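You operate a simulated robot arm through the tools that you are given. There is no shell and no other tool. Be economical: measure what you need, move in short steps, check, and stop when the job is done.

You are at the controls of a simulated robot arm. One attempt, no reset.

## Task
Slide the grey bag along the top of the flask bench until it stands next to the brown cup.
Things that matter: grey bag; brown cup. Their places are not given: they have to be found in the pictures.

It is judged by the outcome, as a careful person would: the job done as asked, and still so three seconds after it is handed in. It fails if anything else is knocked over, pushed out of place, dropped, spilled or broken.

## Robot
A 7-joint arm with a two-finger parallel gripper, fixed in place. Base frame: the origin is at the foot of the arm, x ahead of it, y to its left, z up; the work surface is at about z = 0. Lengths are in m, angles in rad, forces in N, time in s.
With the tool pointing down near the work surface it reaches from about 0.24 to 0.62 m from the base axis. Its first joint turns from -1.152 to 1.152 rad. Payload 2.6 kg.
Tool frame: the origin (TCP) lies between the finger pads and is the grasp point; the fingertips stand 0.03 m ahead of it; z points along the fingers, y is the line along which they close. The gripper opens to 0.094 m. The fingers are 0.028 m wide and 0.01 m thick; the gripper's body (0.05 by 0.096 m) begins 0.055 m behind the TCP.
Orientation is that of the tool frame in the base frame, as a unit quaternion [x, y, z, w]. With the fingers straight down and closing along the base's y, the tool's x points along the base's -x, its y along +y and its z along -z.

## Interface
- The arm moves only by the tool jog_arm. Its argument "targets" is a list of rows, each a list of 3 entries, a list of its own where there are three numbers: the shift along the tool's x, y, z in m, then the turn, a rotation vector about the tool's x, y, z in rad, then the gripper command, from -1 (shut) to 1 (fully open), values between in proportion. In form: [[[x, y, z], [ax, ay, az], claw], ...]. A call has 1 to 20 rows; each row shifts and turns the commanded pose from where the row before left it, along the tool's axes as they then stand. Each row takes 0.2 s and may step no farther than 0.05 m and 0.15 rad from the row before; otherwise, or with a gripper value out of range, the whole call is refused. A pose out of reach is approached as far as the arm can. The call stops where the force on the tool passes 40 N (or 10 N more than at its start, if that is more) or the arm is blocked; 0.2 s more then pass. Each finger travels about 0.072 m/s and halts on what it meets, pressing with about 30 N; the grip force reading is that of the motor and also rises with nothing between the fingers. The clock runs only during rows and for 0.2 s after the last one: add rows that do not move to give the fingers time. It gives the time, the measured TCP pose, the force on the tool (base axes), the opening and the grip force at its end, in the units of the frame above (readings bear some noise).
- Cameras (640 x 400 px; columns grow to the right, rows downward): "scene" is fixed at [0.0369, 0.4221, 0.5885]; the picture's right is [-0.84, -0.54, 0.00], its down [-0.26, 0.41, -0.87] and it looks along [0.47, -0.74, -0.49] (base axes); focal length 356 px, centre (320, 200). "wrist" rides on the gripper at [-0.037, 0, -0.058] in the tool frame; the picture's right is [0.00, -1.00, 0.00], its down [0.97, 0.00, -0.24] and it looks along [0.24, 0.00, 0.97] (tool axes); focal length 218 px, centre (320, 200).
- camera(camera): a new picture of that camera. It takes no simulated time.
- point_at(camera, pixels): there is no depth. For up to 12 entries [column, row, z] of the newest picture of that camera ("zoom" is the newest enlarged one), the place [x, y] in the base frame at which the ray of that pixel passes the height z, good to about 0.002 m, but the place of the scene camera against the robot may be out by one fixed shift of up to 0.025 m in any direction. It takes no simulated time.
- inspect(camera, box): a new picture of the part [left, top, right, bottom] of that camera's present view, enlarged. It takes no simulated time.
- sign_off(): hands the job in; it is judged then, once.

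Keep the steps short. Do not move on a guess: measure, check each grasp and each placing, and mend mistakes. In all there are 60 turns and 30 pictures (those below and enlarged ones count). Leave the gripper open and the arm clear of the work at the hand-in unless told otherwise, and finish with a single line.

The tools are called after "Emit:" as a command line: name --argument value ..., lists and objects as JSON in quotes. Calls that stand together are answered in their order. jog_arm: Moves the arm, as the interface text tells. Its arguments: {"type":"object","properties":{"targets":{"type":"array","items":{"type":"array"}}},"required":["targets"]} The other tools are called the same way: camera (camera) takes a picture; point_at (camera, pixels) gives the place at which the rays of pixels pass given heights; inspect (camera, box) takes an enlarged picture of a part of a camera's view; sign_off () hands the job in.

At the start:

```text
time_s: 0.0
eef_pos: [0.3239, -0.0969, 0.2144]
orientation: [0.0, 1.0, 0.001, 0.0]
wrist_force: [-1.5, 0.1, 0.5]
gripper_width: 0.0942
grip_force: 0.1
```

scene: 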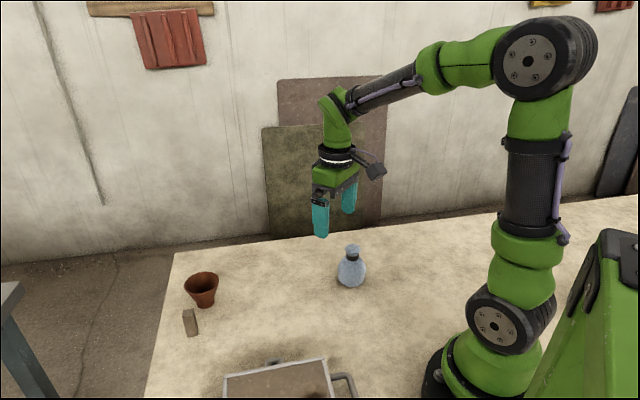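
wrist: 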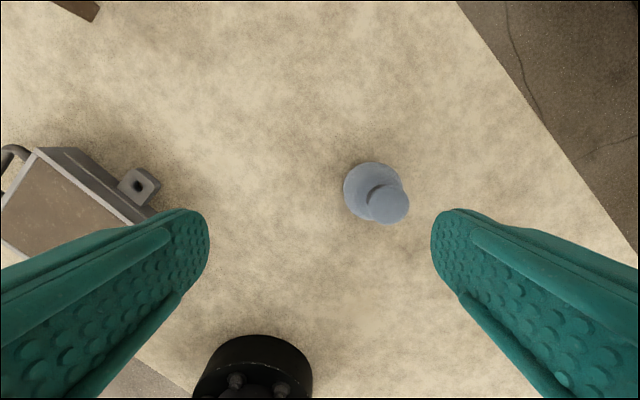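

I see a blue-grey necked thing at scene (351,268), a brown cup at (202,288), a small block at (190,322) and a metal box at the bottom. I'll enlarge the first two to identify them.

Emit:
inspect --camera "scene" --box '[300, 225, 400, 300]'

Emit:
inspect --camera "scene" --box '[140, 240, 380, 400]'

```text
5.33 times, centred on (350, 262) of scene
```

zoom: 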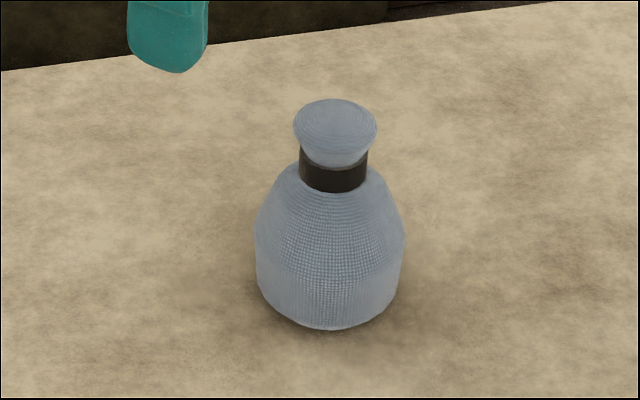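

```text
2.50 times, centred on (260, 320) of scene
```

zoom: 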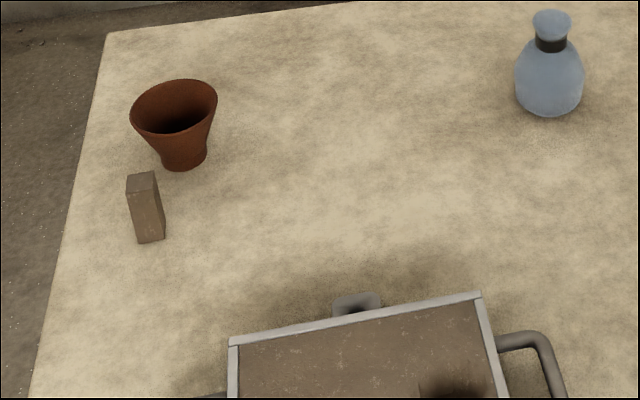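

The blue-grey tied sack is the bag; the path to the cup is free. I measure the bag (wrist and scene), the cup and the block.

Emit:
point_at --camera "wrist" --pixels '[[388, 204, 0.07], [388, 204, 0.08], [372, 191, 0.02], [344, 191, 0.02], [372, 162, 0.02], [400, 180, 0.02], [76, 10, 0.0]]'

Emit:
point_at --camera "zoom" --pixels '[[550, 115, 0.0], [516, 85, 0.02], [584, 85, 0.02], [552, 20, 0.07], [552, 20, 0.08], [183, 165, 0.0], [131, 115, 0.06], [217, 95, 0.06], [174, 80, 0.06], [165, 136, 0.06], [150, 242, 0.0], [140, 175, 0.04]]'

```text
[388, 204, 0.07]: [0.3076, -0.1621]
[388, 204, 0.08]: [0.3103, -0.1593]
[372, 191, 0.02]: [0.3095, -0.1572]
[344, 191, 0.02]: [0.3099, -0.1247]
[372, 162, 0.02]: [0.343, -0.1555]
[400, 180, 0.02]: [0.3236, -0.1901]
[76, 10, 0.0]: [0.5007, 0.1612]
```

```text
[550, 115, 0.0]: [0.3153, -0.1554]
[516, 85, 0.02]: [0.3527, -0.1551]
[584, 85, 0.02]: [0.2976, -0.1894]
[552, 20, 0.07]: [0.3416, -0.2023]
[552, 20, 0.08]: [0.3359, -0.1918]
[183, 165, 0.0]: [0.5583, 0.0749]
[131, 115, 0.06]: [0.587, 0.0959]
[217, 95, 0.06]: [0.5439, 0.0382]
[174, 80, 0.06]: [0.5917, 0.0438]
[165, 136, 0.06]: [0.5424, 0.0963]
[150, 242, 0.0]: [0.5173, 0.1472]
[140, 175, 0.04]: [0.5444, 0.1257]
```

Bag is about (0.31,-0.158) by the wrist camera; cup about (0.55,0.08) after correcting the scene shift. I move at height toward the cup to measure it with the wrist camera.

Emit:
jog_arm --targets '[[[-0.032, 0.03, 0], [0, 0, 0], 1], [[-0.032, 0.03, 0], [0, 0, 0], 1], [[-0.032, 0.03, 0], [0, 0, 0], 1], [[-0.032, 0.03, 0], [0, 0, 0], 1], [[0, 0, 0], [0, 0, 0], 1]]'

Emit:
camera --camera "wrist"

```text
time_s: 1.2
eef_pos: [0.4515, 0.023, 0.2141]
orientation: [0.0, 1.0, 0.0, 0.0]
wrist_force: [-0.5, 0.7, -0.5]
gripper_width: 0.094
grip_force: 0.0
```

```text
25 pictures are left
```

wrist: 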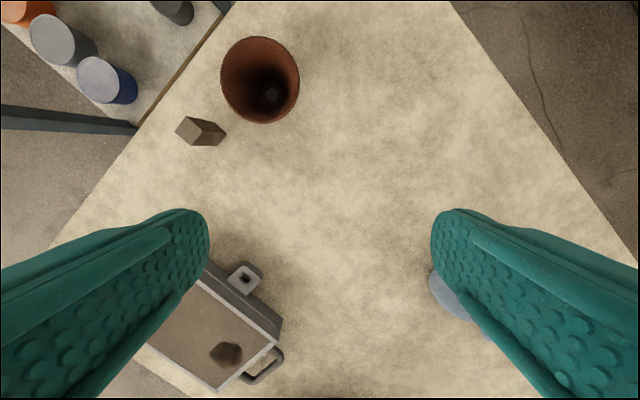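

The cup is at wrist (260,80) with its floor at (272,95). I measure rim and base, the block and the metal box's ear.

Emit:
point_at --camera "wrist" --pixels '[[272, 95, 0.005], [221, 80, 0.06], [299, 82, 0.06], [260, 37, 0.06], [260, 124, 0.06], [260, 80, 0.06], [200, 146, 0.0], [226, 132, 0.0], [246, 264, 0.02], [280, 340, 0.03], [208, 262, 0.03], [455, 300, 0.02]]'

Emit:
inspect --camera "wrist" --box '[160, 20, 340, 160]'

```text
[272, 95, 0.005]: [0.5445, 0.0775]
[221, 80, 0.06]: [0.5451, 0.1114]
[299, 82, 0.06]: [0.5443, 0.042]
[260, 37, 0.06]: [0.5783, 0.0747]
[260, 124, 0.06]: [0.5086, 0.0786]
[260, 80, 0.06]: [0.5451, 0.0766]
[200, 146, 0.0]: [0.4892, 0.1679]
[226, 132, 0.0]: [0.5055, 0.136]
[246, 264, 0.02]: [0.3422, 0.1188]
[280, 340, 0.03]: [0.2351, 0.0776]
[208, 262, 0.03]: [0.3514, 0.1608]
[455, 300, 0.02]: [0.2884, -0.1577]
```

```text
2.86 times, centred on (250, 90) of wrist
```

zoom: 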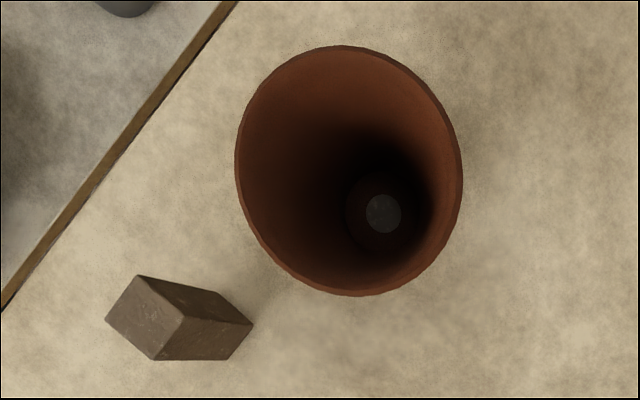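

Cup: centre (0.545,0.077), rim radius 0.035, height about 0.06. The bag-to-cup line runs at 45°, so I'll return above the bag and turn the tool 45° so that the fingers close across the direction of travel.

Emit:
jog_arm --targets '[[[0.0236, -0.0302, 0], [0, 0, 0], 1], [[0.0236, -0.0302, 0], [0, 0, 0], 1], [[0.0236, -0.0302, 0], [0, 0, 0], 1], [[0.0236, -0.0302, 0], [0, 0, 0], 1], [[0.0236, -0.0302, 0], [0, 0, 0], 1], [[0.0236, -0.0302, 0], [0, 0, 0], 1], [[0, 0, 0], [0, 0, -0.131], 1], [[0, 0, 0], [0, 0, -0.131], 1], [[0, 0, 0], [0, 0, -0.131], 1], [[0, 0, 0], [0, 0, -0.131], 1], [[0, 0, 0], [0, 0, -0.131], 1], [[0, 0, 0], [0, 0, -0.131], 1], [[0, 0, 0], [0, 0, 0], 1]]'

Emit:
camera --camera "wrist"

```text
time_s: 4.0
eef_pos: [0.3112, -0.1575, 0.2137]
orientation: [-0.384, 0.923, 0.0, 0.0]
wrist_force: [0.0, -0.8, 0.5]
gripper_width: 0.094
grip_force: 0.0
```

```text
23 pictures are left
```

wrist: 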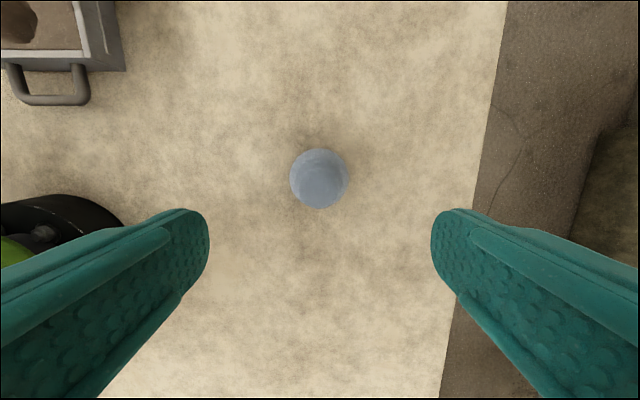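

The bag shows centred at (319,178), edges at columns 290 and 349. I measure its centre and width.

Emit:
point_at --camera "wrist" --pixels '[[319, 178, 0.02], [290, 178, 0.02], [349, 178, 0.02], [319, 148, 0.02], [319, 208, 0.02], [319, 178, 0.04]]'

Emit:
inspect --camera "wrist" --box '[270, 130, 370, 230]'

```text
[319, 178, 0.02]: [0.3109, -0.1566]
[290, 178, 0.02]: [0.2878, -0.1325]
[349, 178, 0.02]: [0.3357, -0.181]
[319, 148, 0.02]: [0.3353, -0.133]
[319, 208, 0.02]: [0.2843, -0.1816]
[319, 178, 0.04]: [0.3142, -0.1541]
```

```text
4.00 times, centred on (320, 180) of wrist
```

zoom: 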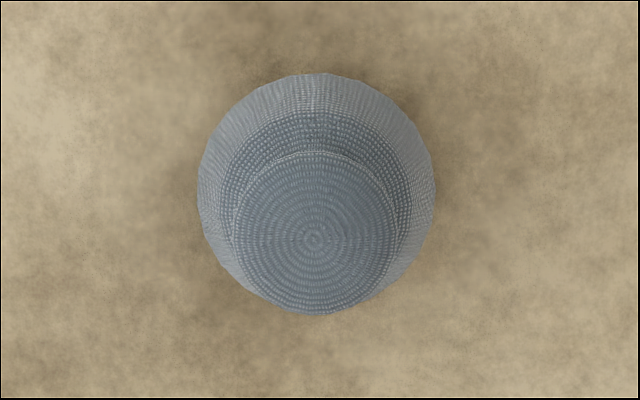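

Bag is centred under the tool (0.311,-0.157), about 0.066 wide and 0.08 tall. I descend open to TCP z ≈ 0.048 (gripper body at 0.103, clear of its top).

Emit:
jog_arm --targets '[[[0, 0, 0.03], [0, 0, 0], 1], [[0, 0, 0.03], [0, 0, 0], 1], [[0, 0, 0.03], [0, 0, 0], 1], [[0, 0, 0.03], [0, 0, 0], 1], [[0, 0, 0.025], [0, 0, 0], 1], [[0, 0, 0.02], [0, 0, 0], 1], [[0, 0, 0], [0, 0, 0], 1]]'

Emit:
camera --camera "scene"

```text
time_s: 5.6
eef_pos: [0.3112, -0.158, 0.0487]
orientation: [-0.383, 0.924, 0.0, 0.0]
wrist_force: [0.5, 0.6, -0.3]
gripper_width: 0.0941
grip_force: 0.1
```

```text
21 pictures are left
```

scene: 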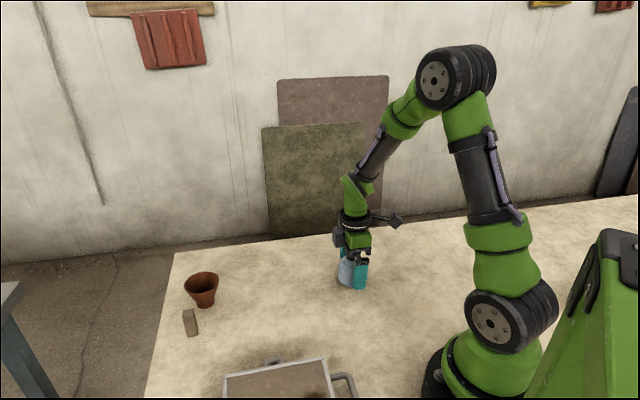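

Fingers stand on both sides, no contact force. I close slowly toward 0.061 m to hold it lightly.

Emit:
jog_arm --targets '[[[0, 0, 0], [0, 0, 0], 0.6], [[0, 0, 0], [0, 0, 0], 0.4], [[0, 0, 0], [0, 0, 0], 0.3], [[0, 0, 0], [0, 0, 0], 0.3], [[0, 0, 0], [0, 0, 0], 0.3]]'

```text
time_s: 6.8
eef_pos: [0.3111, -0.1576, 0.0492]
orientation: [-0.382, 0.924, -0.001, 0.0]
wrist_force: [-0.2, 0.2, 0.8]
gripper_width: 0.0642
grip_force: 30.0
```

The bag is gripped at 0.064 m. I slide a short 0.04 m toward the cup and check force.

Emit:
jog_arm --targets '[[[-0.01, 0, 0], [0, 0, 0], 0.3], [[-0.015, 0, 0], [0, 0, 0], 0.3], [[-0.015, 0, 0], [0, 0, 0], 0.3]]'

Emit:
inspect --camera "scene" --box '[260, 200, 420, 300]'

```text
time_s: 7.6
eef_pos: [0.3385, -0.13, 0.0487]
orientation: [-0.383, 0.924, -0.001, 0.0]
wrist_force: [-1.2, -0.5, 0.3]
gripper_width: 0.0642
grip_force: 30.3
```

```text
4.00 times, centred on (340, 250) of scene
```

zoom: 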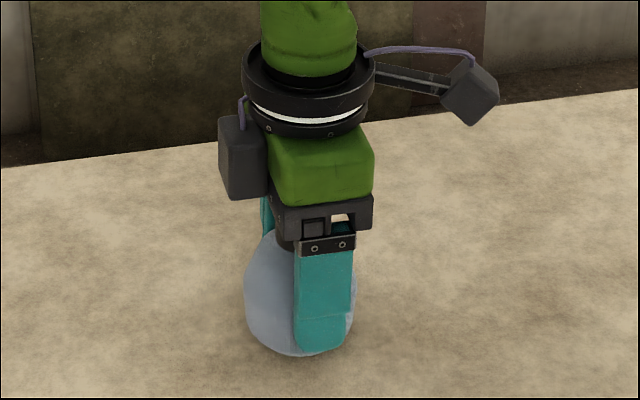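

The bag moves along upright, with little force; bottom still on the bench. I slide 0.15 m more.

Emit:
jog_arm --targets '[[[-0.015, 0, 0], [0, 0, 0], 0.3], [[-0.015, 0, 0], [0, 0, 0], 0.3], [[-0.015, 0, 0], [0, 0, 0], 0.3], [[-0.015, 0, 0], [0, 0, 0], 0.3], [[-0.015, 0, 0], [0, 0, 0], 0.3], [[-0.015, 0, 0], [0, 0, 0], 0.3], [[-0.015, 0, 0], [0, 0, 0], 0.3], [[-0.015, 0, 0], [0, 0, 0], 0.3], [[-0.015, 0, 0], [0, 0, 0], 0.3], [[-0.015, 0, 0], [0, 0, 0], 0.3]]'

Emit:
inspect --camera "scene" --box '[160, 200, 352, 320]'

Emit:
camera --camera "wrist"

```text
time_s: 9.8
eef_pos: [0.4452, -0.0233, 0.0494]
orientation: [-0.384, 0.923, -0.001, 0.0]
wrist_force: [-2.2, -1.7, 4.9]
gripper_width: 0.0641
grip_force: 29.7
```

```text
3.33 times, centred on (256, 260) of scene
```

zoom: 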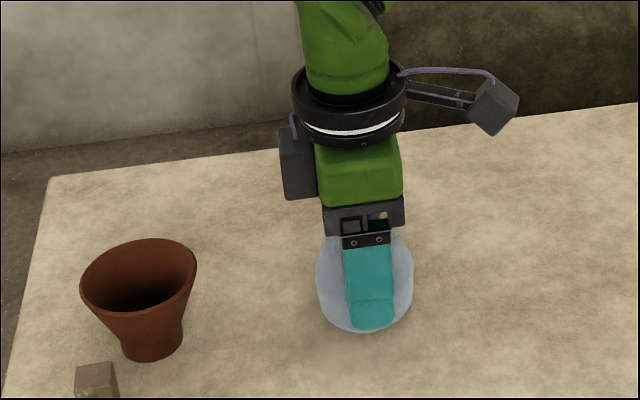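

```text
18 pictures are left
```

wrist: 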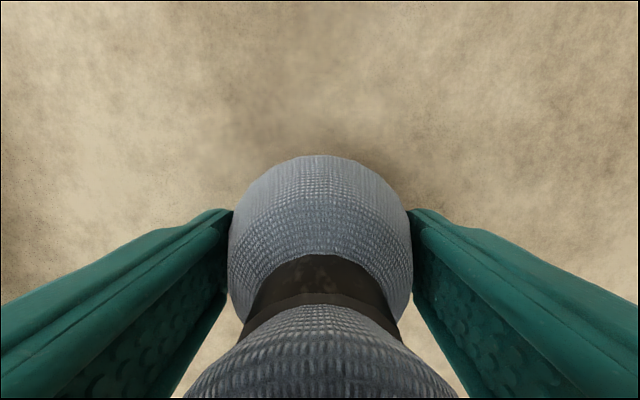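

The bag stays square in the grip; centre distance to the cup is 0.14 m. I go 0.045 m on, slowly, and check.

Emit:
jog_arm --targets '[[[-0.01, 0, 0], [0, 0, 0], 0.3], [[-0.01, 0, 0], [0, 0, 0], 0.3], [[-0.01, 0, 0], [0, 0, 0], 0.3], [[-0.01, 0, 0], [0, 0, 0], 0.3], [[-0.005, 0, 0], [0, 0, 0], 0.3], [[0, 0, 0], [0, 0, 0], 0.3]]'

Emit:
inspect --camera "scene" --box '[160, 220, 320, 320]'

Emit:
camera --camera "wrist"

```text
time_s: 11.2
eef_pos: [0.4768, 0.009, 0.0494]
orientation: [-0.383, 0.924, -0.001, 0.0]
wrist_force: [-2.0, -1.5, 5.7]
gripper_width: 0.064
grip_force: 30.4
```

```text
4.00 times, centred on (240, 270) of scene
```

zoom: 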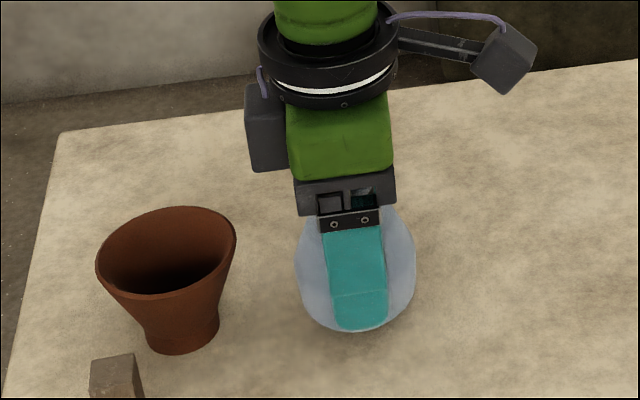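

```text
16 pictures are left
```

wrist: 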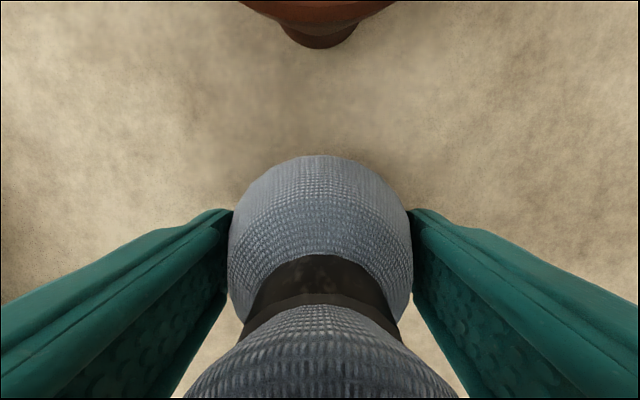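

Cup base front shows at wrist (319,49): 0.078 m ahead of the TCP, so the cup's centre is about 0.097 m ahead, rim gap about 0.03 m. I slide 0.02 m more, leaving roughly 1 cm.

Emit:
jog_arm --targets '[[[-0.007, 0, 0], [0, 0, 0], 0.3], [[-0.007, 0, 0], [0, 0, 0], 0.3], [[-0.006, 0, 0], [0, 0, 0], 0.3], [[0, 0, 0], [0, 0, 0], 0.3], [[0, 0, 0], [0, 0, 0], 0.3]]'

Emit:
camera --camera "wrist"

Emit:
inspect --camera "scene" --box '[160, 220, 320, 320]'

```text
time_s: 12.4
eef_pos: [0.4904, 0.0225, 0.0485]
orientation: [-0.382, 0.924, 0.0, 0.0]
wrist_force: [-2.4, -3.9, 7.8]
gripper_width: 0.064
grip_force: 29.6
```

```text
15 pictures are left
```

wrist: 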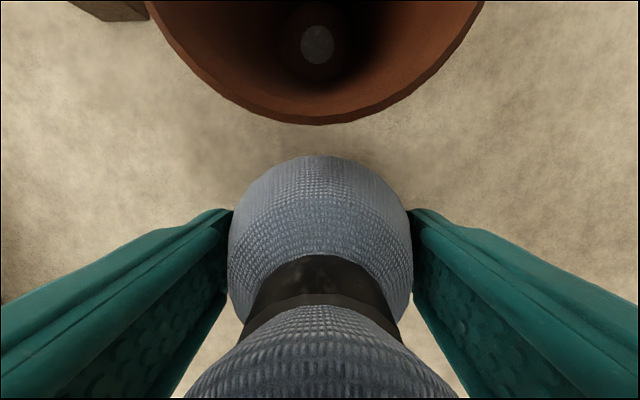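

```text
4.00 times, centred on (240, 270) of scene
```

zoom: 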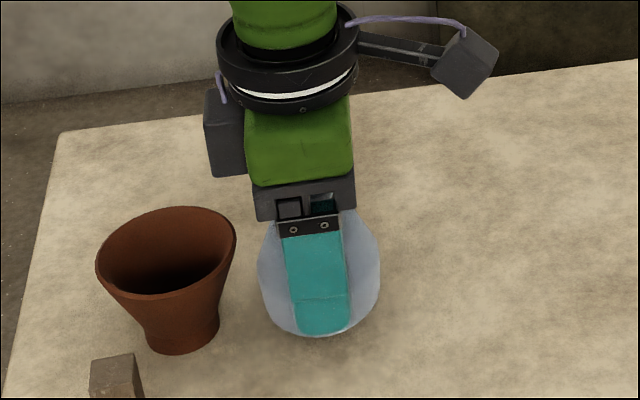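

The bag is about 8–10 mm from the rim, and the cup is unmoved (same pixels in both zooms). I open the gripper now.

Emit:
jog_arm --targets '[[[0, 0, 0], [0, 0, 0], 0.5], [[0, 0, 0], [0, 0, 0], 0.7], [[0, 0, 0], [0, 0, 0], 1], [[0, 0, 0], [0, 0, 0], 1], [[0, 0, 0], [0, 0, 0], 1]]'

Emit:
camera --camera "wrist"

```text
time_s: 13.6
eef_pos: [0.4913, 0.0227, 0.0485]
orientation: [-0.383, 0.924, 0.001, 0.0]
wrist_force: [-0.9, 0.4, -0.1]
gripper_width: 0.094
grip_force: 0.0
```

```text
13 pictures are left
```

wrist: 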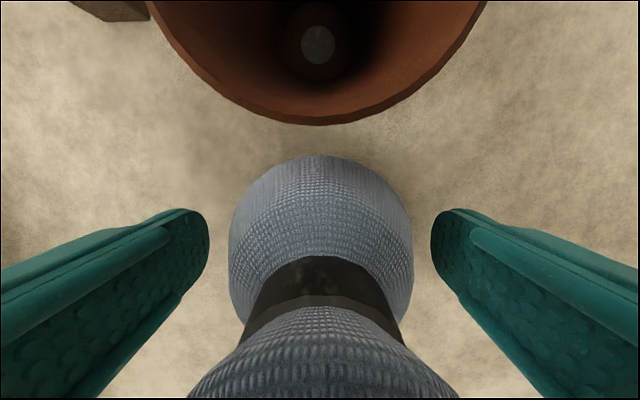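

Both fingers are clear, the bag stands still. I lift straight up, then back away at height.

Emit:
jog_arm --targets '[[[0, 0, -0.02], [0, 0, 0], 1], [[0, 0, -0.03], [0, 0, 0], 1], [[0, 0, -0.03], [0, 0, 0], 1], [[0, 0, -0.03], [0, 0, 0], 1], [[0, 0, -0.03], [0, 0, 0], 1], [[0, 0, -0.03], [0, 0, 0], 1], [[0.03, 0, 0], [0, 0, 0], 1], [[0.03, 0, 0], [0, 0, 0], 1], [[0.03, 0, 0], [0, 0, 0], 1], [[0, 0, 0], [0, 0, 0], 1]]'

Emit:
camera --camera "scene"

Emit:
camera --camera "wrist"

```text
time_s: 15.8
eef_pos: [0.4255, -0.04, 0.2181]
orientation: [-0.383, 0.924, 0.0, 0.0]
wrist_force: [-0.1, -0.1, 0.1]
gripper_width: 0.0942
grip_force: 0.1
```

```text
12 pictures are left
```

scene: 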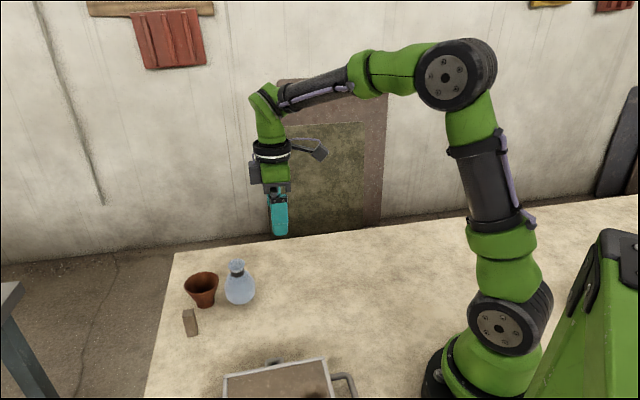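

```text
11 pictures are left
```

wrist: 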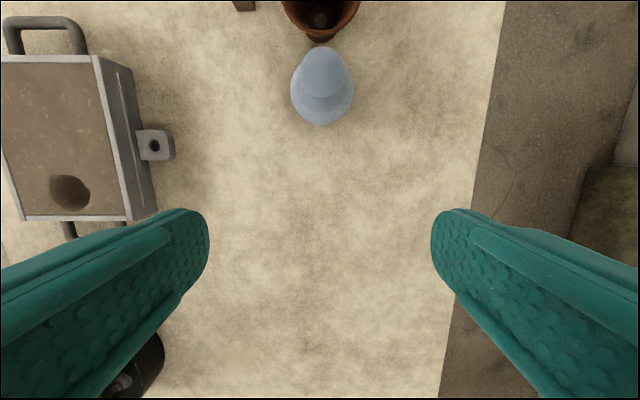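

The bag stands upright right next to the cup at scene (239,283); the cup, block and box are where they were, and the arm is clear and open. I hand in.

Emit:
sign_off

```text
The job is handed in.
```

The grey bag was slid along the bench and now stands upright about 1 cm from the brown cup; nothing else was moved, and the gripper is open and clear.
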